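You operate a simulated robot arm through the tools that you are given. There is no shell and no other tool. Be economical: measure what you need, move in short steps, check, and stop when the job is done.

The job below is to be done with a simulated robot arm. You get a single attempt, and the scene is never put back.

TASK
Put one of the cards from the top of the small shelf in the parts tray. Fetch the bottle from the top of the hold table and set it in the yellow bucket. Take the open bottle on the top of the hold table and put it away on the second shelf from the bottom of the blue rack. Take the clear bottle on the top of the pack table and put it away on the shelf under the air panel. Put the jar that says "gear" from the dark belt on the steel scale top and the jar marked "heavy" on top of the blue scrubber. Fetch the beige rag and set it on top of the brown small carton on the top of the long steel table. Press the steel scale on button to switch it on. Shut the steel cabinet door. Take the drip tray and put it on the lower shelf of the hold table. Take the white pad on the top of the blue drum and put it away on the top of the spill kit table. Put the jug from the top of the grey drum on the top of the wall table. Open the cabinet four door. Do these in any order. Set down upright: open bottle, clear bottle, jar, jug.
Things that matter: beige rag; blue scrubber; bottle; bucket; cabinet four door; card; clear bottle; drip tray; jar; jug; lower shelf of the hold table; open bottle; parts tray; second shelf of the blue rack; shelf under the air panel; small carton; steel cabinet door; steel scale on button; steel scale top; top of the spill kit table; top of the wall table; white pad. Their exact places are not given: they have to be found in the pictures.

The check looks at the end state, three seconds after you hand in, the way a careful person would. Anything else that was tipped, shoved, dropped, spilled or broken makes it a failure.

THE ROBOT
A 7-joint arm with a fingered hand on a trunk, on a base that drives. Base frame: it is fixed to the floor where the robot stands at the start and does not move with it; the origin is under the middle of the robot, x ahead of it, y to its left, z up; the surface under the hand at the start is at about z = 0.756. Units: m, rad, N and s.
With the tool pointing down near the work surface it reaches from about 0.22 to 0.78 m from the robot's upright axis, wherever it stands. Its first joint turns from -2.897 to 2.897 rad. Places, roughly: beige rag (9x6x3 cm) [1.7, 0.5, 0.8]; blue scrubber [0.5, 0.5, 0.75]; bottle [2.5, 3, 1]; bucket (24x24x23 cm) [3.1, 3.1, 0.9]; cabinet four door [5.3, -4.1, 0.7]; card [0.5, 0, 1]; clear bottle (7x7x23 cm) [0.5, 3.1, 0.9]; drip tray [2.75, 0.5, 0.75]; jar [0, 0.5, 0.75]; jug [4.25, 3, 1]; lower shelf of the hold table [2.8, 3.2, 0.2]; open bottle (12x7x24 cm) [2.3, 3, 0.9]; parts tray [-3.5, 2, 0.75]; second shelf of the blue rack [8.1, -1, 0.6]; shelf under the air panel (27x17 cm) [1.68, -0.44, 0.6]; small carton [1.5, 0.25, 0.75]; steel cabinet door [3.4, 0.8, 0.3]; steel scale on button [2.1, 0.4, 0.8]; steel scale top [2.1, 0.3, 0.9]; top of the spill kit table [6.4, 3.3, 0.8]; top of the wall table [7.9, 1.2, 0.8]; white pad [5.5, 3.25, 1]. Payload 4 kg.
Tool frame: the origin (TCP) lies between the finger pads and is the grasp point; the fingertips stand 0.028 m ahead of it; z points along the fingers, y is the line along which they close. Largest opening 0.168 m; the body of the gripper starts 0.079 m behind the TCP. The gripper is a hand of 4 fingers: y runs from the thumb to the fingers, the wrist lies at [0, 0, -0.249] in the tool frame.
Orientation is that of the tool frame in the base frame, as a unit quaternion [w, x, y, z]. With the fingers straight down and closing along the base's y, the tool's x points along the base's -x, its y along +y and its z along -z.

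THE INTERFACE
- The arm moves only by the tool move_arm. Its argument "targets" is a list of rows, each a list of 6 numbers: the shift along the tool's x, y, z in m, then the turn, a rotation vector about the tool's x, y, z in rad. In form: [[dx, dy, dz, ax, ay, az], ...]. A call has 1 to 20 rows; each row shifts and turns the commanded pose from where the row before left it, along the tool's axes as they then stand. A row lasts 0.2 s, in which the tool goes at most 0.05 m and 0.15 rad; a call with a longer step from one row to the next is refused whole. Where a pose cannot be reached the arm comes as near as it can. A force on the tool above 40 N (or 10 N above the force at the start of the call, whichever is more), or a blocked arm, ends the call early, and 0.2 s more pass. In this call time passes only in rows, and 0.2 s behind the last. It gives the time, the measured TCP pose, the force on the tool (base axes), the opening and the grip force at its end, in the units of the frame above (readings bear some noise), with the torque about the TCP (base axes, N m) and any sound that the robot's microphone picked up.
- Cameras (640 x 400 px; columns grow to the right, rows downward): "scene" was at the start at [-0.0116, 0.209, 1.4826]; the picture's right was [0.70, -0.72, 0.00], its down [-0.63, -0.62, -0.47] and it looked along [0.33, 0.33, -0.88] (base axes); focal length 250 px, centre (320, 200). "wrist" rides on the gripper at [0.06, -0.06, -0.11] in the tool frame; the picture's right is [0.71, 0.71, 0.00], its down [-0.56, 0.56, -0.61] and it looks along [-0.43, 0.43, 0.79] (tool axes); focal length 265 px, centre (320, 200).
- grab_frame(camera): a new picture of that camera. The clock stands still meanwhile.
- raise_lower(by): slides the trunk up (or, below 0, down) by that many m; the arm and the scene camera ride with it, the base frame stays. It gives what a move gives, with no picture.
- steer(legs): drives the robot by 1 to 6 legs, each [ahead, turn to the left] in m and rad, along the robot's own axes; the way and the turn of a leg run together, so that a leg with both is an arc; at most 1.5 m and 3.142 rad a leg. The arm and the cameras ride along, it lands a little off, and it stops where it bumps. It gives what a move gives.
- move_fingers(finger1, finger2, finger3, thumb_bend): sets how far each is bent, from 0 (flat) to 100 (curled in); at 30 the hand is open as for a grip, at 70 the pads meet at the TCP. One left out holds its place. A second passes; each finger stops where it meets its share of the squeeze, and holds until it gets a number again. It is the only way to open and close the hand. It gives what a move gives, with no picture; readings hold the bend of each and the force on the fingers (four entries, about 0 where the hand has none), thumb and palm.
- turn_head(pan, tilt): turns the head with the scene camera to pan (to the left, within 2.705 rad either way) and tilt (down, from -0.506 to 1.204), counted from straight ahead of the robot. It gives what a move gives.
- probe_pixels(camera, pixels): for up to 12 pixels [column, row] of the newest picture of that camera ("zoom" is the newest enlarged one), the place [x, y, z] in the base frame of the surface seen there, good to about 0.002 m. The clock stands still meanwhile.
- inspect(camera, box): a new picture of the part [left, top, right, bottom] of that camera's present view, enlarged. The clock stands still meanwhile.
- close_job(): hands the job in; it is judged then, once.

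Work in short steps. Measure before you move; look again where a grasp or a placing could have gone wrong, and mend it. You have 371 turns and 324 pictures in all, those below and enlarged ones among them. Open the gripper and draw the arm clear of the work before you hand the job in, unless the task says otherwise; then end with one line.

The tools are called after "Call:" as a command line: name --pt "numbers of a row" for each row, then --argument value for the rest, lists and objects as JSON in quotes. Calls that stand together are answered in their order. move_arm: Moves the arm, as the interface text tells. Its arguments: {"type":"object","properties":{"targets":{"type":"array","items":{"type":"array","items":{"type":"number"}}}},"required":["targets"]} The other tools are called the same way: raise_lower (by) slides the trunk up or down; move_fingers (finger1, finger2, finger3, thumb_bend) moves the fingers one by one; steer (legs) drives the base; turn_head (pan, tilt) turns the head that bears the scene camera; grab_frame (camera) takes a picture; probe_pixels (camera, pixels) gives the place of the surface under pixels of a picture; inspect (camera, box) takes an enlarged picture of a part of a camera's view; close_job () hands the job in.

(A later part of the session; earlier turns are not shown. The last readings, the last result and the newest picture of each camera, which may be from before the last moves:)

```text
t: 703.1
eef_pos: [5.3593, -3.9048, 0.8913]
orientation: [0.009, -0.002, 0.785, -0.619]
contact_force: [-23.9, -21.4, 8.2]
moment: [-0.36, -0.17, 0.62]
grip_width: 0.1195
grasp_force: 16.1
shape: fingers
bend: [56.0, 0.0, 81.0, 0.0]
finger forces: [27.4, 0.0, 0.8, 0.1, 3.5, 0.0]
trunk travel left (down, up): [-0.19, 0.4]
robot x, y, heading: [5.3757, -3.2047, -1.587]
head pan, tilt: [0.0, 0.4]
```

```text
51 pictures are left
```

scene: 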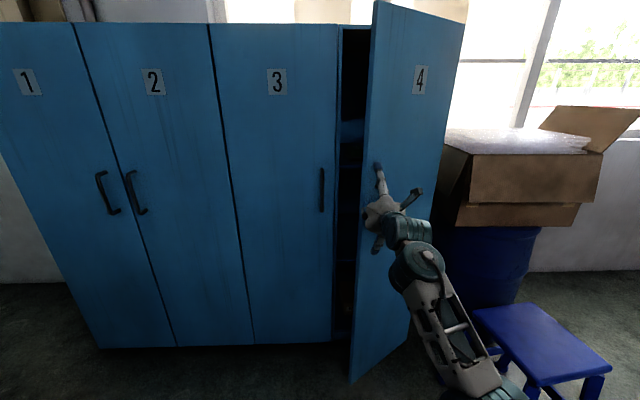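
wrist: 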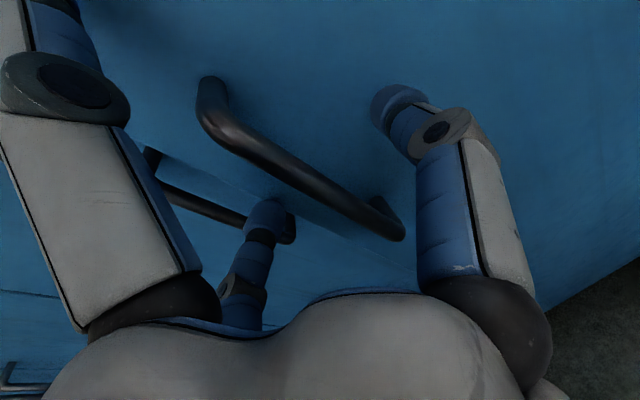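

The hook works: the door is ≈28° open. Now I switch to pushing from inside: release, back out, make a fist, re-enter right of the door's edge.

Call:
move_fingers --finger1 40 --finger3 40

Call:
steer --legs '[[-0.16, 0]]'

Call:
move_fingers --finger1 75 --finger2 75 --finger3 75 --thumb_bend 75

Call:
steer --legs '[[0, 0.17]]'

Call:
grab_frame --camera "scene"

```text
t: 704.1
eef_pos: [5.36, -3.9039, 0.8918]
orientation: [0.009, -0.003, 0.786, -0.619]
contact_force: [-0.8, -0.3, 0.1]
moment: [0.01, 0.01, 0.0]
grip_width: 0.1331
grasp_force: 0.0
shape: fingers
bend: [40.0, 0.0, 40.0, 0.0]
finger forces: [0.0, 0.0, 0.0, 0.1, 0.1, 0.0]
trunk travel left (down, up): [-0.19, 0.4]
robot x, y, heading: [5.3765, -3.2068, -1.591]
head pan, tilt: [0.0, 0.4]
```

```text
t: 705.5
eef_pos: [5.3641, -3.7484, 0.8911]
orientation: [0.009, -0.002, 0.785, -0.619]
contact_force: [-0.4, -0.4, -0.1]
moment: [-0.03, 0.0, 0.03]
grip_width: 0.1332
grasp_force: 0.1
shape: fingers
bend: [40.0, 0.0, 40.0, 0.0]
finger forces: [0.0, 0.0, 0.0, 0.1, 0.1, 0.0]
trunk travel left (down, up): [-0.19, 0.4]
robot x, y, heading: [5.3763, -3.0472, -1.588]
head pan, tilt: [0.0, 0.4]
```

```text
t: 706.5
eef_pos: [5.3643, -3.7503, 0.8918]
orientation: [0.009, -0.002, 0.786, -0.619]
contact_force: [-0.2, -1.2, 0.1]
moment: [-0.01, 0.01, 0.01]
grip_width: 0.0
grasp_force: 0.1
shape: fingers
bend: [73.0, 68.0, 73.0, 69.0]
finger forces: [0.1, 0.0, 0.0, 0.1, 0.0, 0.0]
trunk travel left (down, up): [-0.19, 0.4]
robot x, y, heading: [5.3801, -3.0481, -1.589]
head pan, tilt: [0.0, 0.4]
```

```text
t: 707.6
eef_pos: [5.4839, -3.7416, 0.8907]
orientation: [0.061, -0.069, 0.782, -0.616]
contact_force: [-0.1, 0.0, -0.4]
moment: [0.02, -0.02, -0.01]
grip_width: 0.0
grasp_force: 0.1
shape: fingers
bend: [73.0, 68.0, 73.0, 69.0]
finger forces: [0.1, 0.1, 0.0, 0.1, 0.1, 0.0]
trunk travel left (down, up): [-0.19, 0.4]
robot x, y, heading: [5.3784, -3.0482, -1.42]
head pan, tilt: [0.0, 0.4]
```

```text
50 pictures are left
```

scene: 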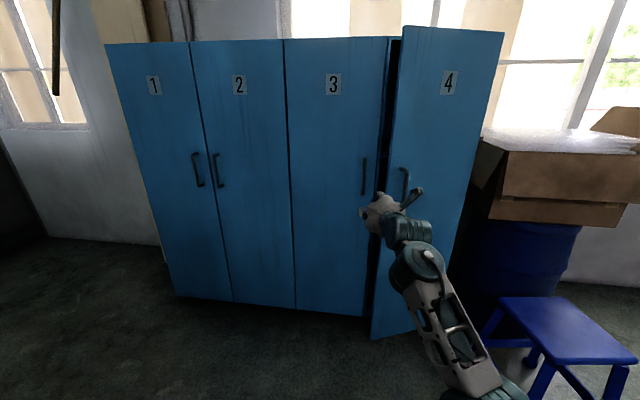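

Call:
probe_pixels --camera "scene" --pixels '[[404, 100], [402, 150], [408, 130], [450, 150], [385, 120], [363, 175]]'

```text
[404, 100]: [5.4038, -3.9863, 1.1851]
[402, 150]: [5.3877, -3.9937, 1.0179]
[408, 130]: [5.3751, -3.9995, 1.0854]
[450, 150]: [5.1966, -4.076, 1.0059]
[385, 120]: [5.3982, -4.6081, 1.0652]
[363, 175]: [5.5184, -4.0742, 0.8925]
```

Door at ≈23°. I raise 13 cm above the handles, drive in beside the edge, then sweep right while backing to swing the door open.

Call:
raise_lower --by 0.14

Call:
steer --legs '[[0.285, 0], [0, -0.2], [-0.1, -0.25]]'

Call:
grab_frame --camera "scene"

```text
t: 709.3
eef_pos: [5.4829, -3.7417, 1.0313]
orientation: [0.062, -0.069, 0.783, -0.615]
contact_force: [0.1, 0.0, 0.7]
moment: [0.01, 0.04, 0.0]
grip_width: 0.0
grasp_force: 0.0
shape: fingers
bend: [73.0, 68.0, 73.0, 69.0]
finger forces: [0.1, 0.1, 0.1, 0.0, 0.1, 0.0]
trunk travel left (down, up): [-0.33, 0.26]
robot x, y, heading: [5.377, -3.0477, -1.419]
head pan, tilt: [0.0, 0.4]
```

```text
t: 711.8
eef_pos: [5.4945, -4.0238, 1.03]
orientation: [0.048, -0.059, 0.784, -0.616]
contact_force: [5.3, 2.4, 0.4]
moment: [-0.02, 0.06, -0.39]
grip_width: 0.0
grasp_force: 3.3
shape: fingers
bend: [73.0, 71.0, 73.0, 69.0]
finger forces: [6.1, 0.0, 0.0, 0.0, 0.1, 0.1]
trunk travel left (down, up): [-0.33, 0.26]
robot x, y, heading: [5.4184, -3.3307, -1.495]
head pan, tilt: [0.0, 0.4]
stopped in leg 2: the force on the tool passed its limit at 52 N (the readings are from after the stop); the commanded pose is now the measured one
```

```text
49 pictures are left
```

scene: 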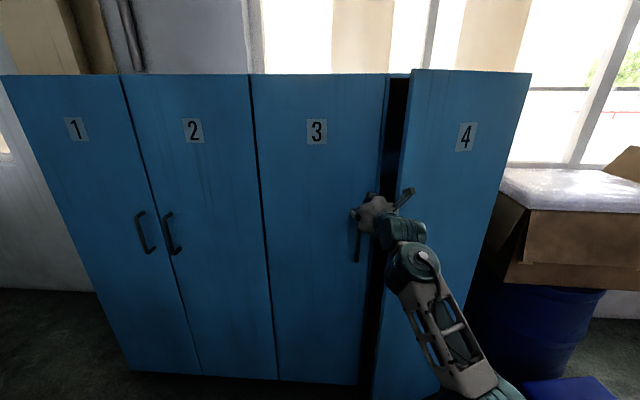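

Pushing on the edge doesn't work from this angle. I return to the hook on the handle, which did: back out, lower, realign to (5.366,-3.945).

Call:
steer --legs '[[-0.2, 0], [0, -0.095]]'

Call:
raise_lower --by -0.14

Call:
move_fingers --finger1 48 --finger2 0 --finger3 52 --thumb_bend 0

Call:
grab_frame --camera "scene"

Call:
probe_pixels --camera "scene" --pixels '[[395, 100], [380, 210], [388, 215], [450, 150], [375, 200]]'

```text
t: 713.9
eef_pos: [5.4141, -3.8295, 1.0289]
orientation: [0.018, -0.02, 0.786, -0.618]
contact_force: [-0.8, 0.6, 0.0]
moment: [0.01, -0.02, 0.04]
grip_width: 0.0
grasp_force: 0.1
shape: fingers
bend: [73.0, 71.0, 73.0, 69.0]
finger forces: [0.0, 0.0, 0.0, 0.0, 0.0, 0.0]
trunk travel left (down, up): [-0.33, 0.26]
robot x, y, heading: [5.4034, -3.1336, -1.59]
head pan, tilt: [0.0, 0.4]
```

```text
t: 715.6
eef_pos: [5.4123, -3.8292, 0.8907]
orientation: [0.018, -0.021, 0.785, -0.618]
contact_force: [0.6, -0.4, -0.1]
moment: [0.0, 0.02, 0.05]
grip_width: 0.0
grasp_force: 0.1
shape: fingers
bend: [73.0, 71.0, 73.0, 69.0]
finger forces: [0.2, 0.1, 0.0, 0.0, 0.0, 0.0]
trunk travel left (down, up): [-0.19, 0.4]
robot x, y, heading: [5.4092, -3.1314, -1.591]
head pan, tilt: [0.0, 0.4]
```

```text
t: 716.6
eef_pos: [5.4131, -3.8296, 0.8902]
orientation: [0.019, -0.021, 0.786, -0.617]
contact_force: [-0.7, -0.1, 0.1]
moment: [-0.01, -0.01, 0.03]
grip_width: 0.1258
grasp_force: 0.0
shape: fingers
bend: [48.0, 0.0, 52.0, 0.0]
finger forces: [0.0, 0.0, 0.0, 0.1, 0.1, 0.0]
trunk travel left (down, up): [-0.19, 0.4]
robot x, y, heading: [5.4086, -3.1317, -1.593]
head pan, tilt: [0.0, 0.4]
```

```text
48 pictures are left
```

scene: 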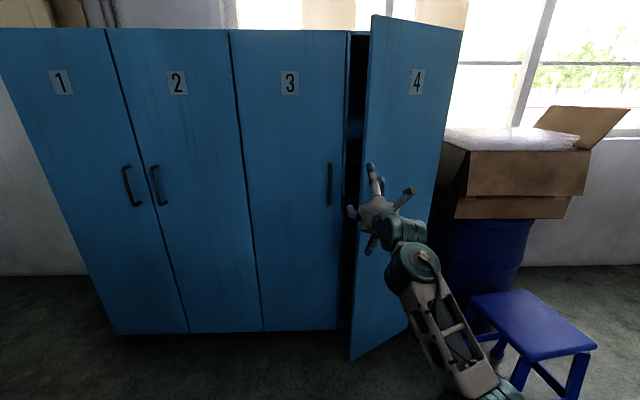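

```text
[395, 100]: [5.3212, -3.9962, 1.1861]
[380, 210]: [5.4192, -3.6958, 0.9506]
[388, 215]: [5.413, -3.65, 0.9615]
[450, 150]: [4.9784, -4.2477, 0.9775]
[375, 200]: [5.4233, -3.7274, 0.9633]
```

Door at ≈25°, handle ≈(5.359,-3.928). I align, drive in, close, and pull along the arc in steps.

Call:
move_arm --pt "0.045 0 0 0 0 0" --pt "0.008 0 0 0 0 0"

Call:
steer --legs '[[0.108, 0]]'

Call:
move_fingers --finger1 95 --finger3 95

Call:
steer --legs '[[-0.05, 0]]'

Call:
move_arm --pt "0.035 0 0 0 0 0"

Call:
steer --legs '[[-0.05, -0.04]]'

Call:
grab_frame --camera "scene"

```text
t: 717.2
eef_pos: [5.374, -3.8394, 0.9002]
orientation: [0.014, -0.021, 0.787, -0.616]
contact_force: [-0.6, 0.4, -0.7]
moment: [-0.01, 0.01, -0.01]
grip_width: 0.1262
grasp_force: 0.0
shape: fingers
bend: [48.0, 0.0, 52.0, 0.0]
finger forces: [0.0, 0.1, 0.0, 0.0, 0.0, 0.0]
out of reach, approached as far as the arm can: row 1, 2
trunk travel left (down, up): [-0.19, 0.4]
robot x, y, heading: [5.4058, -3.1301, -1.593]
head pan, tilt: [0.0, 0.4]
```

```text
t: 718.4
eef_pos: [5.3723, -3.9488, 0.8996]
orientation: [0.013, -0.022, 0.787, -0.616]
contact_force: [4.9, 2.7, -1.4]
moment: [0.06, 0.03, 0.24]
grip_width: 0.1265
grasp_force: 2.3
shape: fingers
bend: [48.0, 0.0, 47.0, 0.0]
finger forces: [0.1, 0.1, 6.0, 0.0, 0.1, 0.0]
trunk travel left (down, up): [-0.19, 0.4]
robot x, y, heading: [5.4061, -3.2445, -1.589]
head pan, tilt: [0.0, 0.4]
```

```text
t: 719.4
eef_pos: [5.3712, -3.9485, 0.8994]
orientation: [0.013, -0.022, 0.787, -0.616]
contact_force: [2.9, -0.2, 0.3]
moment: [0.02, -0.09, 0.77]
grip_width: 0.1145
grasp_force: 10.1
shape: fingers
bend: [67.0, 0.0, 47.0, 0.0]
finger forces: [8.9, 0.0, 11.3, 0.0, 0.0, 0.0]
trunk travel left (down, up): [-0.19, 0.4]
robot x, y, heading: [5.4073, -3.2402, -1.589]
head pan, tilt: [0.0, 0.4]
```

```text
t: 720.3
eef_pos: [5.3635, -3.9002, 0.9]
orientation: [0.012, -0.014, 0.787, -0.616]
contact_force: [-26.2, -22.7, 5.9]
moment: [-0.26, -0.01, 0.68]
grip_width: 0.122
grasp_force: 17.3
shape: fingers
bend: [56.0, 0.0, 54.0, 0.0]
finger forces: [30.1, 0.0, 1.0, 0.0, 2.5, 0.0]
trunk travel left (down, up): [-0.19, 0.4]
robot x, y, heading: [5.4046, -3.1915, -1.589]
head pan, tilt: [0.0, 0.4]
```

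```text
t: 720.7
eef_pos: [5.3464, -3.9054, 0.9023]
orientation: [0.003, -0.022, 0.791, -0.611]
contact_force: [4.7, -0.6, -13.3]
moment: [0.26, 0.27, 0.97]
grip_width: 0.1156
grasp_force: 12.6
shape: fingers
bend: [65.0, 0.0, 45.0, 0.0]
finger forces: [10.8, 0.0, 14.4, 0.0, 0.1, 0.1]
out of reach, approached as far as the arm can: row 1
trunk travel left (down, up): [-0.19, 0.4]
robot x, y, heading: [5.4044, -3.1919, -1.591]
head pan, tilt: [0.0, 0.4]
```

```text
t: 721.6
eef_pos: [5.3141, -3.8502, 0.9089]
orientation: [-0.009, 0.001, 0.787, -0.616]
contact_force: [-1.1, -0.4, -0.2]
moment: [-0.01, 0.03, 0.05]
grip_width: 0.1126
grasp_force: 0.0
shape: fingers
bend: [72.0, 0.0, 55.0, 0.0]
finger forces: [0.0, 0.1, 0.0, 0.0, 0.0, 0.0]
trunk travel left (down, up): [-0.19, 0.4]
robot x, y, heading: [5.4087, -3.1398, -1.633]
head pan, tilt: [0.0, 0.4]
```

```text
47 pictures are left
```

scene: 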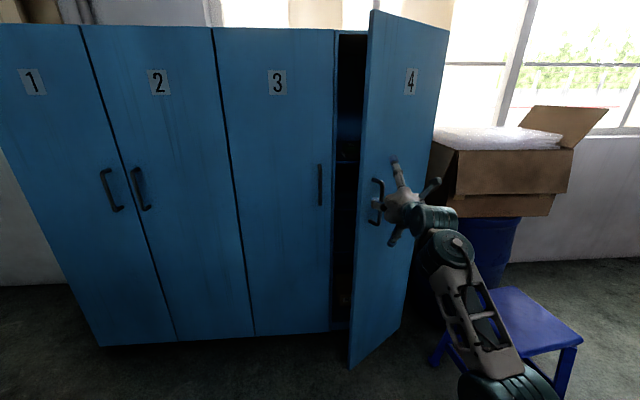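

Door is now ≈33° open. I swing the robot to the right side so the fist enters behind the edge at an angle and pushes outward.

Call:
move_fingers --finger1 75 --finger2 75 --finger3 75 --thumb_bend 75

Call:
raise_lower --by 0.14

Call:
steer --legs '[[-0.1, 0], [0, 1.03], [0.37, 0], [0, -1.22]]'

Call:
grab_frame --camera "scene"

```text
t: 722.6
eef_pos: [5.313, -3.8513, 0.9088]
orientation: [-0.01, 0.001, 0.787, -0.617]
contact_force: [0.4, 0.5, 0.6]
moment: [-0.01, 0.0, 0.02]
grip_width: 0.0003
grasp_force: 0.0
shape: fingers
bend: [75.0, 68.0, 71.0, 68.0]
finger forces: [0.1, 0.0, 0.1, 0.0, 0.0, 0.1]
trunk travel left (down, up): [-0.19, 0.4]
robot x, y, heading: [5.4099, -3.1385, -1.633]
head pan, tilt: [0.0, 0.4]
```

```text
t: 724.3
eef_pos: [5.3123, -3.8505, 1.0496]
orientation: [-0.01, 0.001, 0.787, -0.617]
contact_force: [0.1, 0.2, -0.4]
moment: [0.0, 0.0, 0.0]
grip_width: 0.0003
grasp_force: 0.2
shape: fingers
bend: [75.0, 68.0, 71.0, 68.0]
finger forces: [0.0, 0.0, 0.0, 0.1, 0.1, 0.0]
trunk travel left (down, up): [-0.33, 0.26]
robot x, y, heading: [5.4076, -3.1383, -1.632]
head pan, tilt: [0.0, 0.4]
```

```text
t: 733.1
eef_pos: [5.5017, -3.9303, 1.0498]
orientation: [-0.067, 0.073, 0.784, -0.613]
contact_force: [-0.7, 0.2, -0.2]
moment: [-0.01, 0.0, -0.03]
grip_width: 0.0001
grasp_force: 0.0
shape: fingers
bend: [75.0, 68.0, 71.0, 68.0]
finger forces: [0.0, 0.0, 0.0, 0.0, 0.1, 0.0]
trunk travel left (down, up): [-0.33, 0.26]
robot x, y, heading: [5.7201, -3.2503, -1.813]
head pan, tilt: [0.0, 0.4]
```

```text
46 pictures are left
```

scene: 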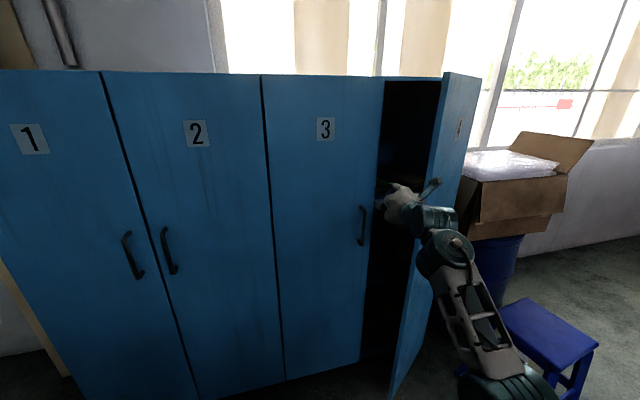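

The fist is at the opening. I drive in 10 cm and turn right to swing the door wide.

Call:
steer --legs '[[0.1, 0], [0, -0.35]]'

Call:
steer --legs '[[-0.08, -0.25]]'

Call:
grab_frame --camera "scene"

```text
t: 734.8
eef_pos: [5.416, -4.0004, 1.0532]
orientation: [-0.096, 0.106, 0.778, -0.612]
contact_force: [8.9, 6.7, -0.2]
moment: [-0.66, 0.89, -1.31]
grip_width: 0.0002
grasp_force: 0.0
shape: fingers
bend: [75.0, 68.0, 71.0, 68.0]
finger forces: [0.1, 0.0, 0.1, 0.0, 0.1, 0.0]
trunk travel left (down, up): [-0.33, 0.26]
robot x, y, heading: [5.7004, -3.3475, -1.922]
head pan, tilt: [0.0, 0.4]
stopped in leg 2: the force on the tool passed its limit at 64 N (the readings are from after the stop); the commanded pose is now the measured one
```

```text
t: 736.1
eef_pos: [5.2967, -3.8412, 1.0521]
orientation: [-0.17, 0.204, 0.759, -0.595]
contact_force: [0.3, 0.1, -1.1]
moment: [-0.01, -0.03, 0.03]
grip_width: 0.0006
grasp_force: 0.1
shape: fingers
bend: [75.0, 68.0, 71.0, 68.0]
finger forces: [0.1, 0.1, 0.1, 0.0, 0.0, 0.1]
trunk travel left (down, up): [-0.33, 0.26]
robot x, y, heading: [5.7319, -3.2791, -2.171]
head pan, tilt: [0.0, 0.4]
```

```text
45 pictures are left
```

scene: 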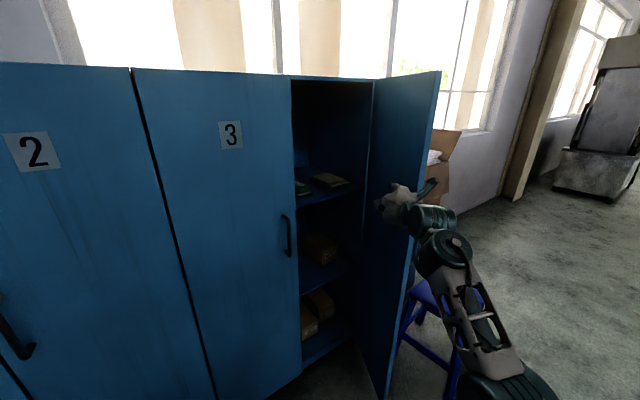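

The door is wide open (~65°). One more small push to the right, then I withdraw.

Call:
steer --legs '[[0, -0.22]]'

Call:
grab_frame --camera "scene"

Call:
probe_pixels --camera "scene" --pixels '[[300, 120], [340, 120], [345, 180], [360, 100]]'

```text
t: 737.3
eef_pos: [5.1822, -3.7318, 1.0513]
orientation: [-0.235, 0.286, 0.731, -0.573]
contact_force: [-0.5, 0.6, 0.2]
moment: [0.01, 0.02, 0.01]
grip_width: 0.0002
grasp_force: 0.1
shape: fingers
bend: [75.0, 67.0, 72.0, 68.0]
finger forces: [0.1, 0.0, 0.0, 0.1, 0.0, 0.1]
trunk travel left (down, up): [-0.33, 0.26]
robot x, y, heading: [5.7294, -3.2722, -2.39]
head pan, tilt: [0.0, 0.4]
```

```text
44 pictures are left
```

scene: 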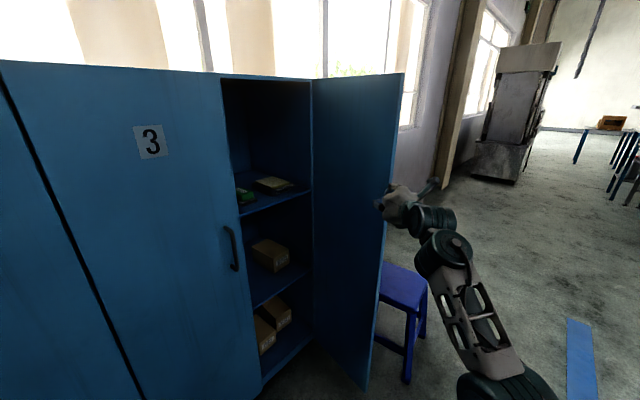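

```text
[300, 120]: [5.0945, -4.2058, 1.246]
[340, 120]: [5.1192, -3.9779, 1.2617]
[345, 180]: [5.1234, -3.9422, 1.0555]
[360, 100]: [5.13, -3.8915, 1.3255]
```

Cabinet four is open (~83°). Next the clear bottle: I drive back around the labeller the way I came.

Call:
steer --legs '[[-0.15, 0], [0, 2.29], [1.3, 0], [0, 1.5], [1.0, 0], [0, 0.52]]'

Call:
steer --legs '[[0.96, 0], [0, -0.35], [1.5, 0], [1.5, 0], [0.6, 0], [0, 1.57]]'

```text
t: 760.1
eef_pos: [7.1275, -1.6754, 1.0513]
orientation: [-0.608, 0.769, 0.161, -0.117]
contact_force: [0.2, -0.1, 0.9]
moment: [-0.02, 0.06, 0.01]
grip_width: 0.0005
grasp_force: 0.0
shape: fingers
bend: [75.0, 67.0, 72.0, 68.0]
finger forces: [0.0, 0.1, 0.1, 0.0, 0.1, 0.0]
trunk travel left (down, up): [-0.33, 0.26]
robot x, y, heading: [7.324, -2.3614, 1.908]
head pan, tilt: [0.0, 0.4]
```

```text
t: 787.0
eef_pos: [6.3796, 2.1901, 1.0524]
orientation: [-0.436, 0.544, 0.567, -0.439]
contact_force: [-0.1, 0.7, 0.9]
moment: [0.0, 0.01, -0.01]
grip_width: 0.0003
grasp_force: 0.0
shape: fingers
bend: [75.0, 67.0, 72.0, 68.0]
finger forces: [0.1, 0.0, 0.1, 0.0, 0.1, 0.0]
trunk travel left (down, up): [-0.33, 0.26]
robot x, y, heading: [7.0895, 2.1226, 3.109]
head pan, tilt: [0.0, 0.4]
```

I drive west along y≈2.2 to the pack table.

Call:
steer --legs '[[1.5, 0], [1.5, 0], [1.5, 0], [1.4, 0], [0, -1.2]]'

Call:
turn_head --pan 0.0 --tilt 0.5

Call:
grab_frame --camera "scene"

```text
t: 818.3
eef_pos: [0.9503, 2.9586, 1.0518]
orientation: [-0.607, 0.768, 0.163, -0.118]
contact_force: [-0.4, -0.1, 0.2]
moment: [-0.01, 0.01, 0.04]
grip_width: 0.0003
grasp_force: 0.1
shape: fingers
bend: [75.0, 67.0, 72.0, 68.0]
finger forces: [0.0, 0.1, 0.0, 0.0, 0.0, 0.0]
trunk travel left (down, up): [-0.33, 0.26]
robot x, y, heading: [1.1473, 2.2741, 1.918]
head pan, tilt: [0.0, 0.4]
```

```text
t: 818.9
eef_pos: [0.9501, 2.9589, 1.0526]
orientation: [-0.607, 0.769, 0.164, -0.117]
contact_force: [0.3, 0.3, 0.2]
moment: [0.0, -0.01, 0.0]
grip_width: 0.0002
grasp_force: 0.0
shape: fingers
bend: [75.0, 67.0, 72.0, 68.0]
finger forces: [0.1, 0.0, 0.0, 0.1, 0.0, 0.0]
trunk travel left (down, up): [-0.33, 0.26]
robot x, y, heading: [1.1502, 2.2739, 1.912]
head pan, tilt: [0.0, 0.499]
```

```text
43 pictures are left
```

scene: 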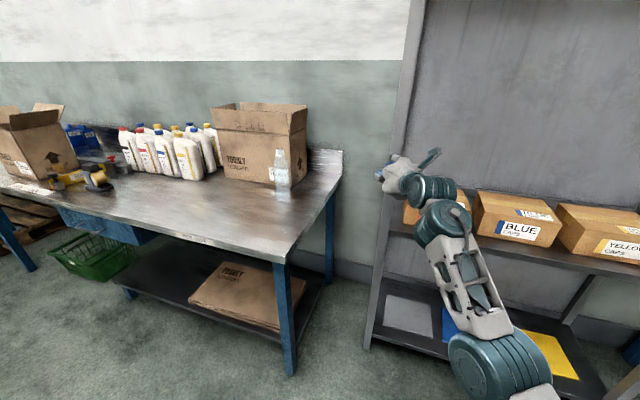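

The clear bottle stands at px (282,170). I probe it and the rack.

Call:
probe_pixels --camera "scene" --pixels '[[281, 152], [282, 175], [275, 180], [290, 180], [282, 188], [290, 255], [335, 185], [400, 150], [385, 260], [250, 170], [300, 200]]'

Call:
inspect --camera "scene" --box '[240, 130, 330, 210]'

```text
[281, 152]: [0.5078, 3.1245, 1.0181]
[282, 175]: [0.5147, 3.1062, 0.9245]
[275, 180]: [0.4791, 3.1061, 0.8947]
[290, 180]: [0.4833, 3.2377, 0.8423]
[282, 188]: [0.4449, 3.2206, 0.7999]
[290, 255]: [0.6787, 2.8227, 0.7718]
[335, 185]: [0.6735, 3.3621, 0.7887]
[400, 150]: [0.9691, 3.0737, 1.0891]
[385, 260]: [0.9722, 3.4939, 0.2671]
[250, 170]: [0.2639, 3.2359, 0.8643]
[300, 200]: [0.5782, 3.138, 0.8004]
```

```text
5.00 times, centred on (285, 170) of scene
```

zoom: 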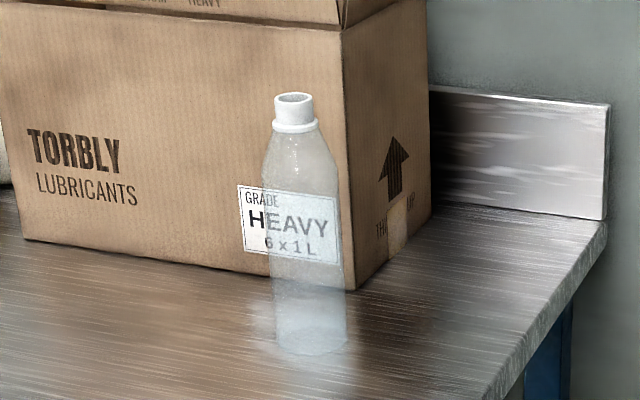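

Clear bottle centre ≈(0.511,3.14), top 1.03. With the hand still horizontal, I'll grip it from the front. I reposition to face it.

Call:
steer --legs '[[-0.3, 0], [0, 1.23], [0.81, 0], [0, -1.61]]'

Call:
raise_lower --by -0.11

Call:
move_fingers --finger1 40 --finger2 0 --finger3 40 --thumb_bend 0

Call:
grab_frame --camera "wrist"

```text
t: 831.9
eef_pos: [0.5176, 2.7066, 1.0521]
orientation: [-0.618, 0.786, 0.011, 0.003]
contact_force: [0.5, 0.6, -0.2]
moment: [-0.02, 0.04, -0.02]
grip_width: 0.0004
grasp_force: 0.0
shape: fingers
bend: [75.0, 67.0, 72.0, 68.0]
finger forces: [0.0, 0.1, 0.0, 0.0, 0.0, 0.1]
trunk travel left (down, up): [-0.33, 0.26]
robot x, y, heading: [0.4455, 1.9999, 1.524]
head pan, tilt: [0.0, 0.499]
```

```text
t: 833.3
eef_pos: [0.5186, 2.708, 0.9428]
orientation: [-0.619, 0.785, 0.01, 0.003]
contact_force: [-0.6, -0.2, -0.5]
moment: [0.01, -0.03, 0.02]
grip_width: 0.0005
grasp_force: 0.1
shape: fingers
bend: [75.0, 67.0, 72.0, 68.0]
finger forces: [0.1, 0.0, 0.0, 0.1, 0.1, 0.1]
trunk travel left (down, up): [-0.22, 0.37]
robot x, y, heading: [0.439, 2.0016, 1.523]
head pan, tilt: [0.0, 0.499]
```

```text
t: 834.3
eef_pos: [0.5181, 2.7068, 0.9425]
orientation: [-0.618, 0.786, 0.011, 0.004]
contact_force: [-0.4, 0.1, 0.3]
moment: [-0.02, -0.01, -0.01]
grip_width: 0.1328
grasp_force: 0.0
shape: fingers
bend: [40.0, 0.0, 40.0, 0.0]
finger forces: [0.0, 0.0, 0.0, 0.1, 0.0, 0.0]
trunk travel left (down, up): [-0.22, 0.37]
robot x, y, heading: [0.4436, 1.9987, 1.518]
head pan, tilt: [0.0, 0.499]
```

```text
41 pictures are left
```

wrist: 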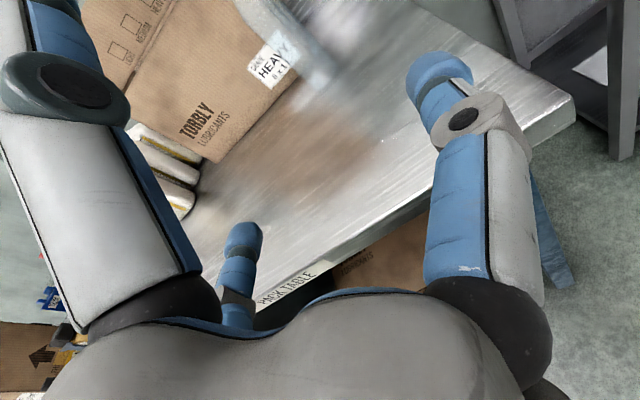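

Aligned within ~2 cm; I trim heading +0.022 and drive ahead 0.32 m, then check.

Call:
steer --legs '[[0, 0.022], [0.32, 0]]'

Call:
grab_frame --camera "wrist"

```text
t: 836.8
eef_pos: [0.511, 3.0283, 0.9424]
orientation: [-0.618, 0.786, 0.019, -0.004]
contact_force: [0.2, -0.2, 0.4]
moment: [0.03, 0.0, -0.01]
grip_width: 0.1332
grasp_force: 0.1
shape: fingers
bend: [40.0, 0.0, 40.0, 0.0]
finger forces: [0.0, 0.1, 0.1, 0.0, 0.0, 0.0]
trunk travel left (down, up): [-0.22, 0.37]
robot x, y, heading: [0.4478, 2.3221, 1.547]
head pan, tilt: [0.0, 0.499]
```

```text
40 pictures are left
```

wrist: 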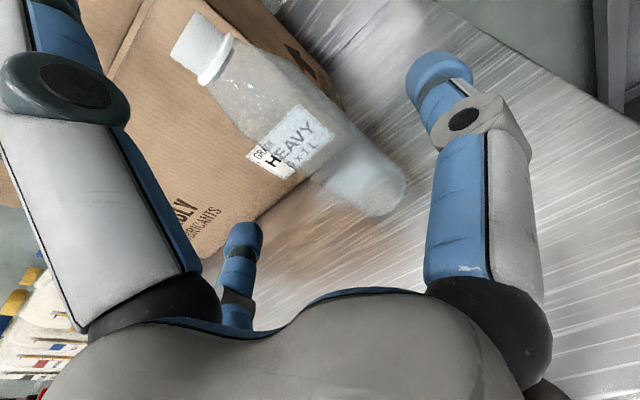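

Bottle is on axis. I drive 8.5 cm, close finger1/3 and lift by the trunk.

Call:
steer --legs '[[0.09, 0]]'

Call:
move_fingers --finger1 80 --finger3 80

Call:
raise_lower --by 0.05

Call:
grab_frame --camera "wrist"

```text
t: 837.9
eef_pos: [0.5123, 3.1205, 0.9411]
orientation: [-0.618, 0.786, 0.019, -0.004]
contact_force: [0.0, 0.0, -0.6]
moment: [0.04, -0.02, -0.03]
grip_width: 0.1328
grasp_force: 0.0
shape: fingers
bend: [40.0, 0.0, 40.0, 0.0]
finger forces: [0.0, 0.0, 0.0, 0.0, 0.1, 0.0]
trunk travel left (down, up): [-0.22, 0.37]
robot x, y, heading: [0.4484, 2.4113, 1.547]
head pan, tilt: [0.0, 0.499]
```

```text
t: 838.9
eef_pos: [0.513, 3.1213, 0.9423]
orientation: [-0.618, 0.786, 0.018, -0.004]
contact_force: [-0.1, -0.2, 0.9]
moment: [0.02, 0.02, 0.03]
grip_width: 0.1193
grasp_force: 7.8
shape: fingers
bend: [57.0, 0.0, 57.0, 0.0]
finger forces: [7.5, 0.1, 7.9, 0.1, 0.0, 0.0]
trunk travel left (down, up): [-0.22, 0.37]
robot x, y, heading: [0.4534, 2.411, 1.545]
head pan, tilt: [0.0, 0.499]
```

```text
t: 839.8
eef_pos: [0.5128, 3.1208, 0.9913]
orientation: [-0.619, 0.785, 0.02, -0.004]
contact_force: [-0.1, 0.5, 0.5]
moment: [0.0, -0.02, -0.03]
grip_width: 0.1191
grasp_force: 7.9
shape: fingers
bend: [57.0, 0.0, 57.0, 0.0]
finger forces: [7.6, 0.0, 7.8, 0.0, 0.0, 0.1]
trunk travel left (down, up): [-0.27, 0.32]
robot x, y, heading: [0.4515, 2.4122, 1.55]
head pan, tilt: [0.0, 0.499]
```

```text
39 pictures are left
```

wrist: 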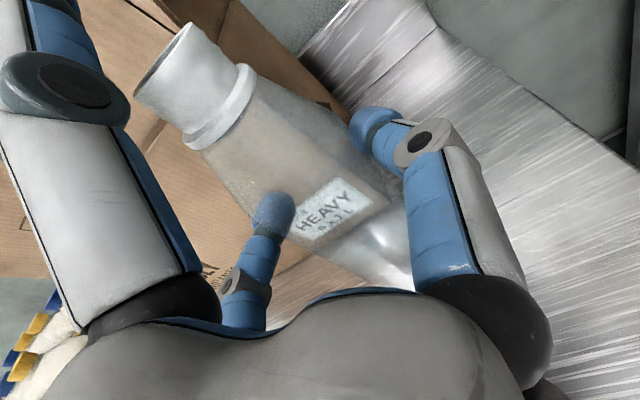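

Held. I carry it around the belt's west end to the south side.

Call:
steer --legs '[[-0.42, 0], [0, 1.6], [1.42, 0], [0, 1.57], [1.5, 0], [1.45, 0]]'

Call:
steer --legs '[[0, 1.5]]'

Call:
turn_head --pan 0.0 --tilt 0.35

Call:
grab_frame --camera "scene"

```text
t: 870.5
eef_pos: [-1.1831, -1.68, 0.9919]
orientation: [-0.007, -0.005, 0.785, -0.619]
contact_force: [0.0, 0.3, -0.6]
moment: [-0.01, 0.03, -0.01]
grip_width: 0.1191
grasp_force: 7.7
shape: fingers
bend: [57.0, 0.0, 57.0, 0.0]
finger forces: [7.3, 0.1, 7.5, 0.1, 0.0, 0.0]
trunk travel left (down, up): [-0.27, 0.32]
robot x, y, heading: [-1.0963, -0.9668, -1.634]
head pan, tilt: [0.0, 0.499]
```

```text
t: 874.5
eef_pos: [-0.398, -1.1246, 0.9923]
orientation: [0.411, -0.533, 0.578, -0.462]
contact_force: [0.4, -0.2, -0.3]
moment: [0.02, -0.02, 0.01]
grip_width: 0.1191
grasp_force: 7.2
shape: fingers
bend: [57.0, 0.0, 57.0, 0.0]
finger forces: [7.2, 0.0, 7.4, 0.0, 0.0, 0.0]
trunk travel left (down, up): [-0.27, 0.32]
robot x, y, heading: [-1.0928, -0.9704, -0.152]
head pan, tilt: [0.0, 0.499]
```

```text
t: 875.2
eef_pos: [-0.3988, -1.1242, 0.9928]
orientation: [0.411, -0.533, 0.578, -0.462]
contact_force: [-1.3, -1.2, -0.8]
moment: [0.0, 0.01, 0.04]
grip_width: 0.1192
grasp_force: 7.5
shape: fingers
bend: [57.0, 0.0, 57.0, 0.0]
finger forces: [7.3, 0.0, 7.4, 0.1, 0.0, 0.0]
trunk travel left (down, up): [-0.27, 0.32]
robot x, y, heading: [-1.0954, -0.9698, -0.156]
head pan, tilt: [0.0, 0.351]
```

```text
38 pictures are left
```

scene: 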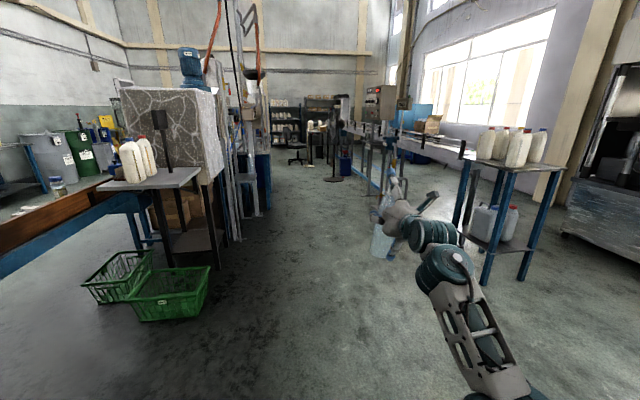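

Call:
probe_pixels --camera "scene" --pixels '[[465, 230], [488, 270], [205, 290], [200, 180], [232, 235], [245, 190], [262, 175], [380, 150]]'

Call:
steer --legs '[[0, 0.12], [1.5, 0], [0.6, 0]]'

Call:
turn_head --pan 0.8 --tilt 0.4

Call:
grab_frame --camera "scene"

```text
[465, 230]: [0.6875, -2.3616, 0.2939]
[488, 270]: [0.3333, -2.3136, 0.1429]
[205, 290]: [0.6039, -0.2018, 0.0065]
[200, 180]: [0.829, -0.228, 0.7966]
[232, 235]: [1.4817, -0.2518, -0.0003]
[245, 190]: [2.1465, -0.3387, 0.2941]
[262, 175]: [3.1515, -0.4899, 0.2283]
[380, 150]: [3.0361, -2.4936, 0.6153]
```

```text
t: 886.3
eef_pos: [1.7361, -1.0885, 0.9914]
orientation: [-0.44, 0.569, -0.542, 0.435]
contact_force: [0.2, -0.5, -0.1]
moment: [0.02, -0.02, 0.01]
grip_width: 0.1194
grasp_force: 6.7
shape: fingers
bend: [57.0, 0.0, 57.0, 0.0]
finger forces: [7.1, 0.0, 7.3, 0.1, 0.0, 0.0]
trunk travel left (down, up): [-0.27, 0.32]
robot x, y, heading: [1.0231, -1.0289, -0.028]
head pan, tilt: [0.0, 0.351]
```

```text
t: 887.5
eef_pos: [1.7373, -1.089, 0.992]
orientation: [-0.44, 0.569, -0.542, 0.434]
contact_force: [1.3, -0.1, 0.2]
moment: [0.05, 0.0, 0.01]
grip_width: 0.1193
grasp_force: 7.4
shape: fingers
bend: [57.0, 0.0, 57.0, 0.0]
finger forces: [7.2, 0.1, 7.4, 0.0, 0.0, 0.0]
trunk travel left (down, up): [-0.27, 0.32]
robot x, y, heading: [1.0186, -1.0282, -0.021]
head pan, tilt: [0.799, 0.4]
```

```text
37 pictures are left
```

scene: 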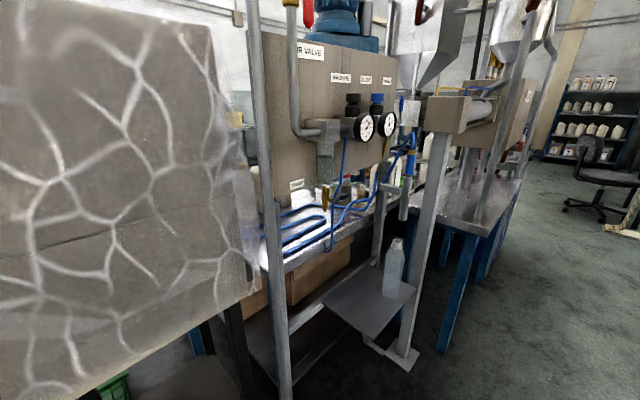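

The shelf under the air panel holds another clear bottle at px (393,265). I zoom and probe.

Call:
inspect --camera "scene" --box '[270, 150, 450, 370]'

Call:
probe_pixels --camera "scene" --pixels '[[327, 300], [368, 336], [412, 293], [360, 280], [350, 305], [370, 310], [392, 250], [390, 295], [280, 300], [410, 345], [375, 255], [330, 225]]'

```text
1.82 times, centred on (360, 260) of scene
```

zoom: 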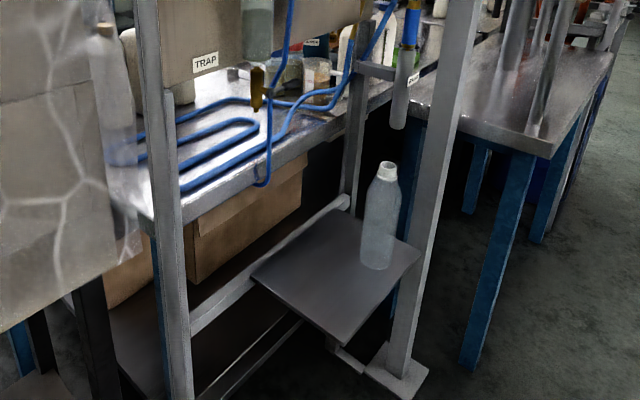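

```text
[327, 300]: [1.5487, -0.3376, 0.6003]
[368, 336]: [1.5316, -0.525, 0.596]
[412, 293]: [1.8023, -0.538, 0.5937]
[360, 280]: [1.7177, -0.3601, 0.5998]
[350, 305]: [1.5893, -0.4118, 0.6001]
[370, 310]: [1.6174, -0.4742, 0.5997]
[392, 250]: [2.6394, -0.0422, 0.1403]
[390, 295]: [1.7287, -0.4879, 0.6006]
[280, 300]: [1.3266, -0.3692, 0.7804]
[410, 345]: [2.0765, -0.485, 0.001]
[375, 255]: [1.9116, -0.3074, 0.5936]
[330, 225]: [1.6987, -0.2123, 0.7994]
```

Shelf: z 0.60, x 1.53–1.81, y −0.345…−0.53; free on the left at (1.60,-0.44). I reposition to face it squarely from the south.

Call:
steer --legs '[[0, -0.785], [0.72, 0], [0, 2.305]]'

Call:
raise_lower --by -0.22

Call:
turn_head --pan 0.0 --tilt 0.5

Call:
grab_frame --camera "scene"

```text
t: 892.6
eef_pos: [1.8566, -1.9938, 0.9957]
orientation: [0.235, -0.312, 0.722, -0.571]
contact_force: [-14.5, 18.0, -2.0]
moment: [-0.29, 0.3, -0.82]
grip_width: 0.1174
grasp_force: 16.6
shape: fingers
bend: [58.0, 0.0, 56.0, 0.0]
finger forces: [22.5, 0.0, 10.4, 0.0, 0.0, 0.0]
trunk travel left (down, up): [-0.27, 0.32]
robot x, y, heading: [1.4075, -1.4422, -0.825]
head pan, tilt: [0.799, 0.4]
stopped in leg 2: the force on the tool passed its limit at 72 N (the readings are from after the stop); the commanded pose is now the measured one
```

```text
t: 894.9
eef_pos: [1.8571, -1.997, 0.773]
orientation: [0.235, -0.312, 0.723, -0.57]
contact_force: [-0.6, -0.1, 0.5]
moment: [0.02, -0.01, 0.0]
grip_width: 0.1153
grasp_force: 0.0
shape: fingers
bend: [64.0, 0.0, 64.0, 0.0]
finger forces: [0.0, 0.1, 0.0, 0.0, 0.0, 0.1]
trunk travel left (down, up): [-0.05, 0.54]
robot x, y, heading: [1.4065, -1.4433, -0.829]
head pan, tilt: [0.799, 0.4]
```

```text
t: 896.0
eef_pos: [1.8577, -1.9965, 0.7728]
orientation: [0.235, -0.312, 0.722, -0.571]
contact_force: [0.0, -0.3, 0.5]
moment: [0.03, 0.03, 0.0]
grip_width: 0.1154
grasp_force: 0.1
shape: fingers
bend: [64.0, 0.0, 64.0, 0.0]
finger forces: [0.0, 0.0, 0.1, 0.0, 0.0, 0.0]
trunk travel left (down, up): [-0.05, 0.54]
robot x, y, heading: [1.4082, -1.4443, -0.823]
head pan, tilt: [0.0, 0.499]
```

```text
35 pictures are left
```

scene: 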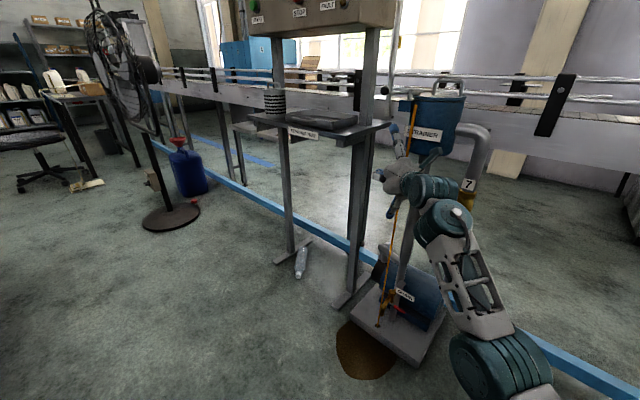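

The hand bumped a pump unit and the bottle fell. I zoom to assess the unit and the bottle.

Call:
inspect --camera "scene" --box '[260, 60, 500, 390]'

Call:
probe_pixels --camera "scene" --pixels '[[302, 262], [305, 248], [299, 275], [365, 355], [410, 290], [430, 130], [388, 330], [345, 300], [290, 245]]'

```text
1.21 times, centred on (380, 225) of scene
```

zoom: 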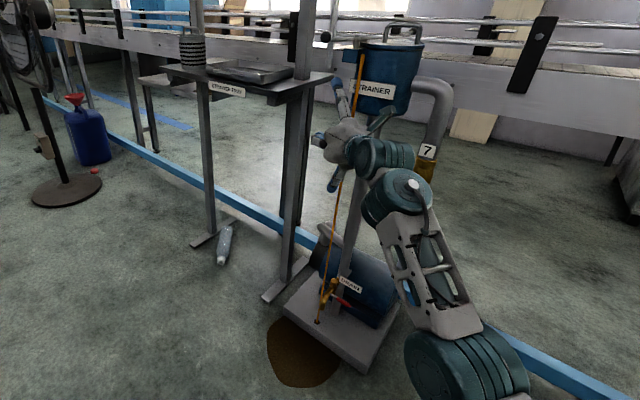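

```text
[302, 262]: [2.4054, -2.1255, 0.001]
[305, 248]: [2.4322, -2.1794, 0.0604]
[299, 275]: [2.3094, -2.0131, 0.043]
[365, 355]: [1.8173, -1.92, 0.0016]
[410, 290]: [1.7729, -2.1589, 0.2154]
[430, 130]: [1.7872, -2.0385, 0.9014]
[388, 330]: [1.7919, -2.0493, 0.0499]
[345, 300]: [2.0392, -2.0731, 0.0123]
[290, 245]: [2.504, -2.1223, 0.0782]
```

The unit stands fine; the bottle lies on the floor near (2.37,-2.1), neck away. I back the hand out and restore it to vertical.

Call:
steer --legs '[[-0.4, 0]]'

Call:
move_arm --pt "0 0 0 -0.145 0 0" --pt "0 0 0 -0.145 0 0" --pt "0 0 0 -0.145 0 0" --pt "0 0 0 -0.145 0 0" --pt "0 0 0 -0.145 0 0" --pt "0 0 0 -0.145 0 0" --pt "0 0 0 -0.145 0 0" --pt "0 0 0 -0.145 0 0" --pt "0 0 0 -0.145 0 0" --pt "0 0 0 -0.03 0 0"

Call:
steer --legs '[[0, 0.75], [1.1, 0], [0, -1.35]]'

Call:
turn_head --pan 0.0 --tilt 0.7

Call:
grab_frame --camera "scene"

```text
t: 898.6
eef_pos: [1.5749, -1.6955, 0.7717]
orientation: [0.233, -0.309, 0.724, -0.571]
contact_force: [-0.3, -0.5, 0.0]
moment: [0.02, -0.01, -0.02]
grip_width: 0.1154
grasp_force: 0.0
shape: fingers
bend: [64.0, 0.0, 64.0, 0.0]
finger forces: [0.0, 0.1, 0.0, 0.0, 0.0, 0.0]
trunk travel left (down, up): [-0.05, 0.54]
robot x, y, heading: [1.1311, -1.1391, -0.839]
head pan, tilt: [0.0, 0.499]
```

```text
t: 900.8
eef_pos: [1.4961, -1.6583, 0.7078]
orientation: [0.01, -0.386, 0.921, -0.044]
contact_force: [-0.1, 0.5, 0.0]
moment: [-0.07, 0.02, 0.04]
grip_width: 0.1155
grasp_force: 0.0
shape: fingers
bend: [64.0, 0.0, 64.0, 0.0]
finger forces: [0.1, 0.1, 0.0, 0.1, 0.0, 0.1]
out of reach, approached as far as the arm can: row 6, 7, 8, 9, 10
trunk travel left (down, up): [-0.05, 0.54]
robot x, y, heading: [1.1337, -1.14, -0.835]
head pan, tilt: [0.0, 0.499]
```

```text
t: 911.9
eef_pos: [2.2678, -1.8363, 0.7091]
orientation: [-0.003, -0.107, 0.993, -0.047]
contact_force: [0.1, 0.2, 0.2]
moment: [0.03, 0.02, 0.02]
grip_width: 0.1155
grasp_force: 0.1
shape: fingers
bend: [64.0, 0.0, 64.0, 0.0]
finger forces: [0.1, 0.1, 0.0, 0.0, 0.0, 0.0]
trunk travel left (down, up): [-0.05, 0.54]
robot x, y, heading: [2.2443, -1.2014, -1.415]
head pan, tilt: [0.0, 0.499]
```

```text
t: 912.6
eef_pos: [2.2671, -1.836, 0.7079]
orientation: [-0.003, -0.108, 0.993, -0.047]
contact_force: [0.2, 0.0, -0.1]
moment: [0.0, 0.01, 0.0]
grip_width: 0.1152
grasp_force: 0.0
shape: fingers
bend: [64.0, 0.0, 64.0, 0.0]
finger forces: [0.0, 0.0, 0.1, 0.0, 0.1, 0.1]
trunk travel left (down, up): [-0.05, 0.54]
robot x, y, heading: [2.2472, -1.1989, -1.416]
head pan, tilt: [0.0, 0.7]
```

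```text
33 pictures are left
```

scene: 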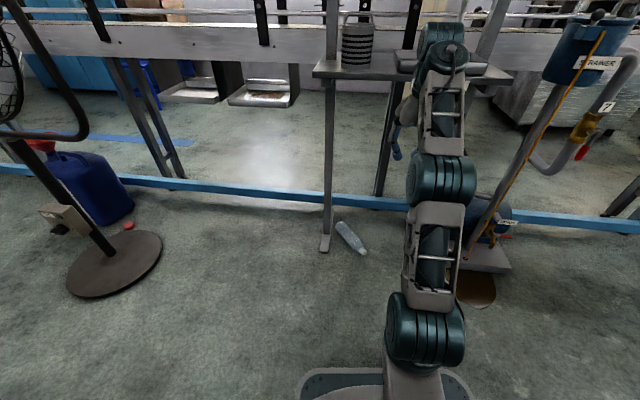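

Call:
inspect --camera "scene" --box '[310, 200, 400, 270]'

Call:
probe_pixels --camera "scene" --pixels '[[342, 227], [352, 238], [362, 248], [325, 248], [320, 75], [345, 79], [330, 200]]'

```text
5.71 times, centred on (355, 235) of scene
```

zoom: 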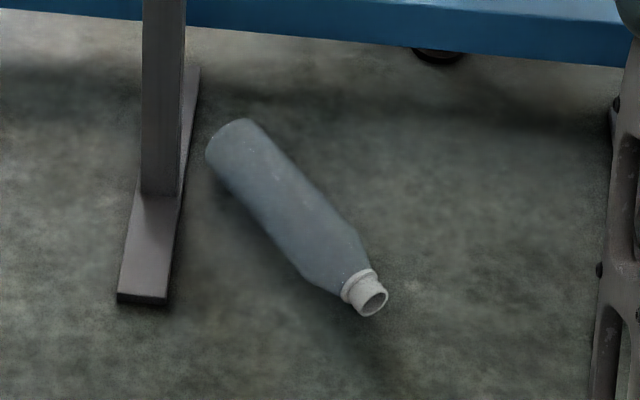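

```text
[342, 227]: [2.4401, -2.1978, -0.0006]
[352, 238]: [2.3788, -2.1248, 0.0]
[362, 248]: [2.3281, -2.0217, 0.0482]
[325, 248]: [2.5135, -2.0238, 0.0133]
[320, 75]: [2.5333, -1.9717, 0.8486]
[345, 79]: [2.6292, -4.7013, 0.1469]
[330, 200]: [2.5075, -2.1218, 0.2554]
```

Neck is toward me, base away, partly under the tray stand. I'll first drag it out: lower the hand, rotate it across the bottle, and drive in under the stand.

Call:
move_fingers --finger1 40 --finger2 0 --finger3 40 --thumb_bend 0

Call:
move_arm --pt "0 0 0.045 -0.04 0 -0.1" --pt "0 0 0.045 -0.04 0 -0.1" --pt "0 0 0.045 0 0 -0.1" --pt "0 0 0.045 0 0 -0.1" --pt "0 0 0.045 0 0 0" --pt "0 0 0.045 0 0 0" --pt "0 0 0.045 0 0 0" --pt "0 0 0.045 0 0 0" --pt "0 0 0.045 0 0 0" --pt "0 0 0.045 0 0 0"

```text
t: 913.6
eef_pos: [2.2675, -1.8354, 0.7078]
orientation: [-0.003, -0.108, 0.993, -0.047]
contact_force: [-0.1, 0.1, -0.6]
moment: [-0.01, -0.03, 0.02]
grip_width: 0.1332
grasp_force: 0.0
shape: fingers
bend: [40.0, 0.0, 40.0, 0.0]
finger forces: [0.0, 0.0, 0.1, 0.0, 0.1, 0.0]
trunk travel left (down, up): [-0.05, 0.54]
robot x, y, heading: [2.2428, -1.2056, -1.414]
head pan, tilt: [0.0, 0.7]
```

```text
t: 915.8
eef_pos: [2.2651, -1.8562, 0.2945]
orientation: [-0.001, -0.302, 0.953, -0.012]
contact_force: [-1.8, 0.8, 1.0]
moment: [-0.03, -0.16, -0.03]
grip_width: 0.1333
grasp_force: 0.0
shape: fingers
bend: [40.0, 0.0, 40.0, 0.0]
finger forces: [0.0, 0.1, 0.1, 0.0, 0.0, 0.0]
out of reach, approached as far as the arm can: row 9, 10
trunk travel left (down, up): [-0.05, 0.54]
robot x, y, heading: [2.2469, -1.1974, -1.413]
head pan, tilt: [0.0, 0.7]
```

Call:
move_arm --pt "-0.0216 0.0306 0.02 0 0 0" --pt "-0.0216 0.0306 0.03 0 0 0" --pt "-0.0216 0.0306 0.03 0 0 0" --pt "-0.0216 0.0306 0.03 0 0 0"

Call:
steer --legs '[[0.33, 0]]'

Call:
grab_frame --camera "wrist"

```text
t: 916.8
eef_pos: [2.2583, -1.7024, 0.1706]
orientation: [-0.014, -0.303, 0.953, -0.007]
contact_force: [-0.5, -0.6, -0.8]
moment: [-0.03, -0.02, -0.05]
grip_width: 0.1335
grasp_force: 0.1
shape: fingers
bend: [40.0, 0.0, 40.0, 0.0]
finger forces: [0.1, 0.0, 0.0, 0.0, 0.0, 0.0]
trunk travel left (down, up): [-0.05, 0.54]
robot x, y, heading: [2.2454, -1.2006, -1.417]
head pan, tilt: [0.0, 0.7]
```

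```text
t: 919.0
eef_pos: [2.3123, -2.0325, 0.1696]
orientation: [-0.012, -0.304, 0.953, -0.006]
contact_force: [-0.6, 0.4, -0.3]
moment: [0.02, 0.01, -0.04]
grip_width: 0.1331
grasp_force: 0.2
shape: fingers
bend: [40.0, 0.0, 40.0, 0.0]
finger forces: [0.1, 0.0, 0.1, 0.0, 0.1, 0.1]
trunk travel left (down, up): [-0.05, 0.54]
robot x, y, heading: [2.2959, -1.5315, -1.414]
head pan, tilt: [0.0, 0.7]
```

```text
31 pictures are left
```

wrist: 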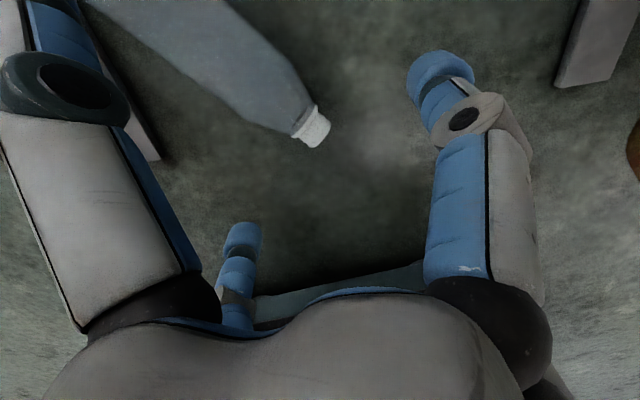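

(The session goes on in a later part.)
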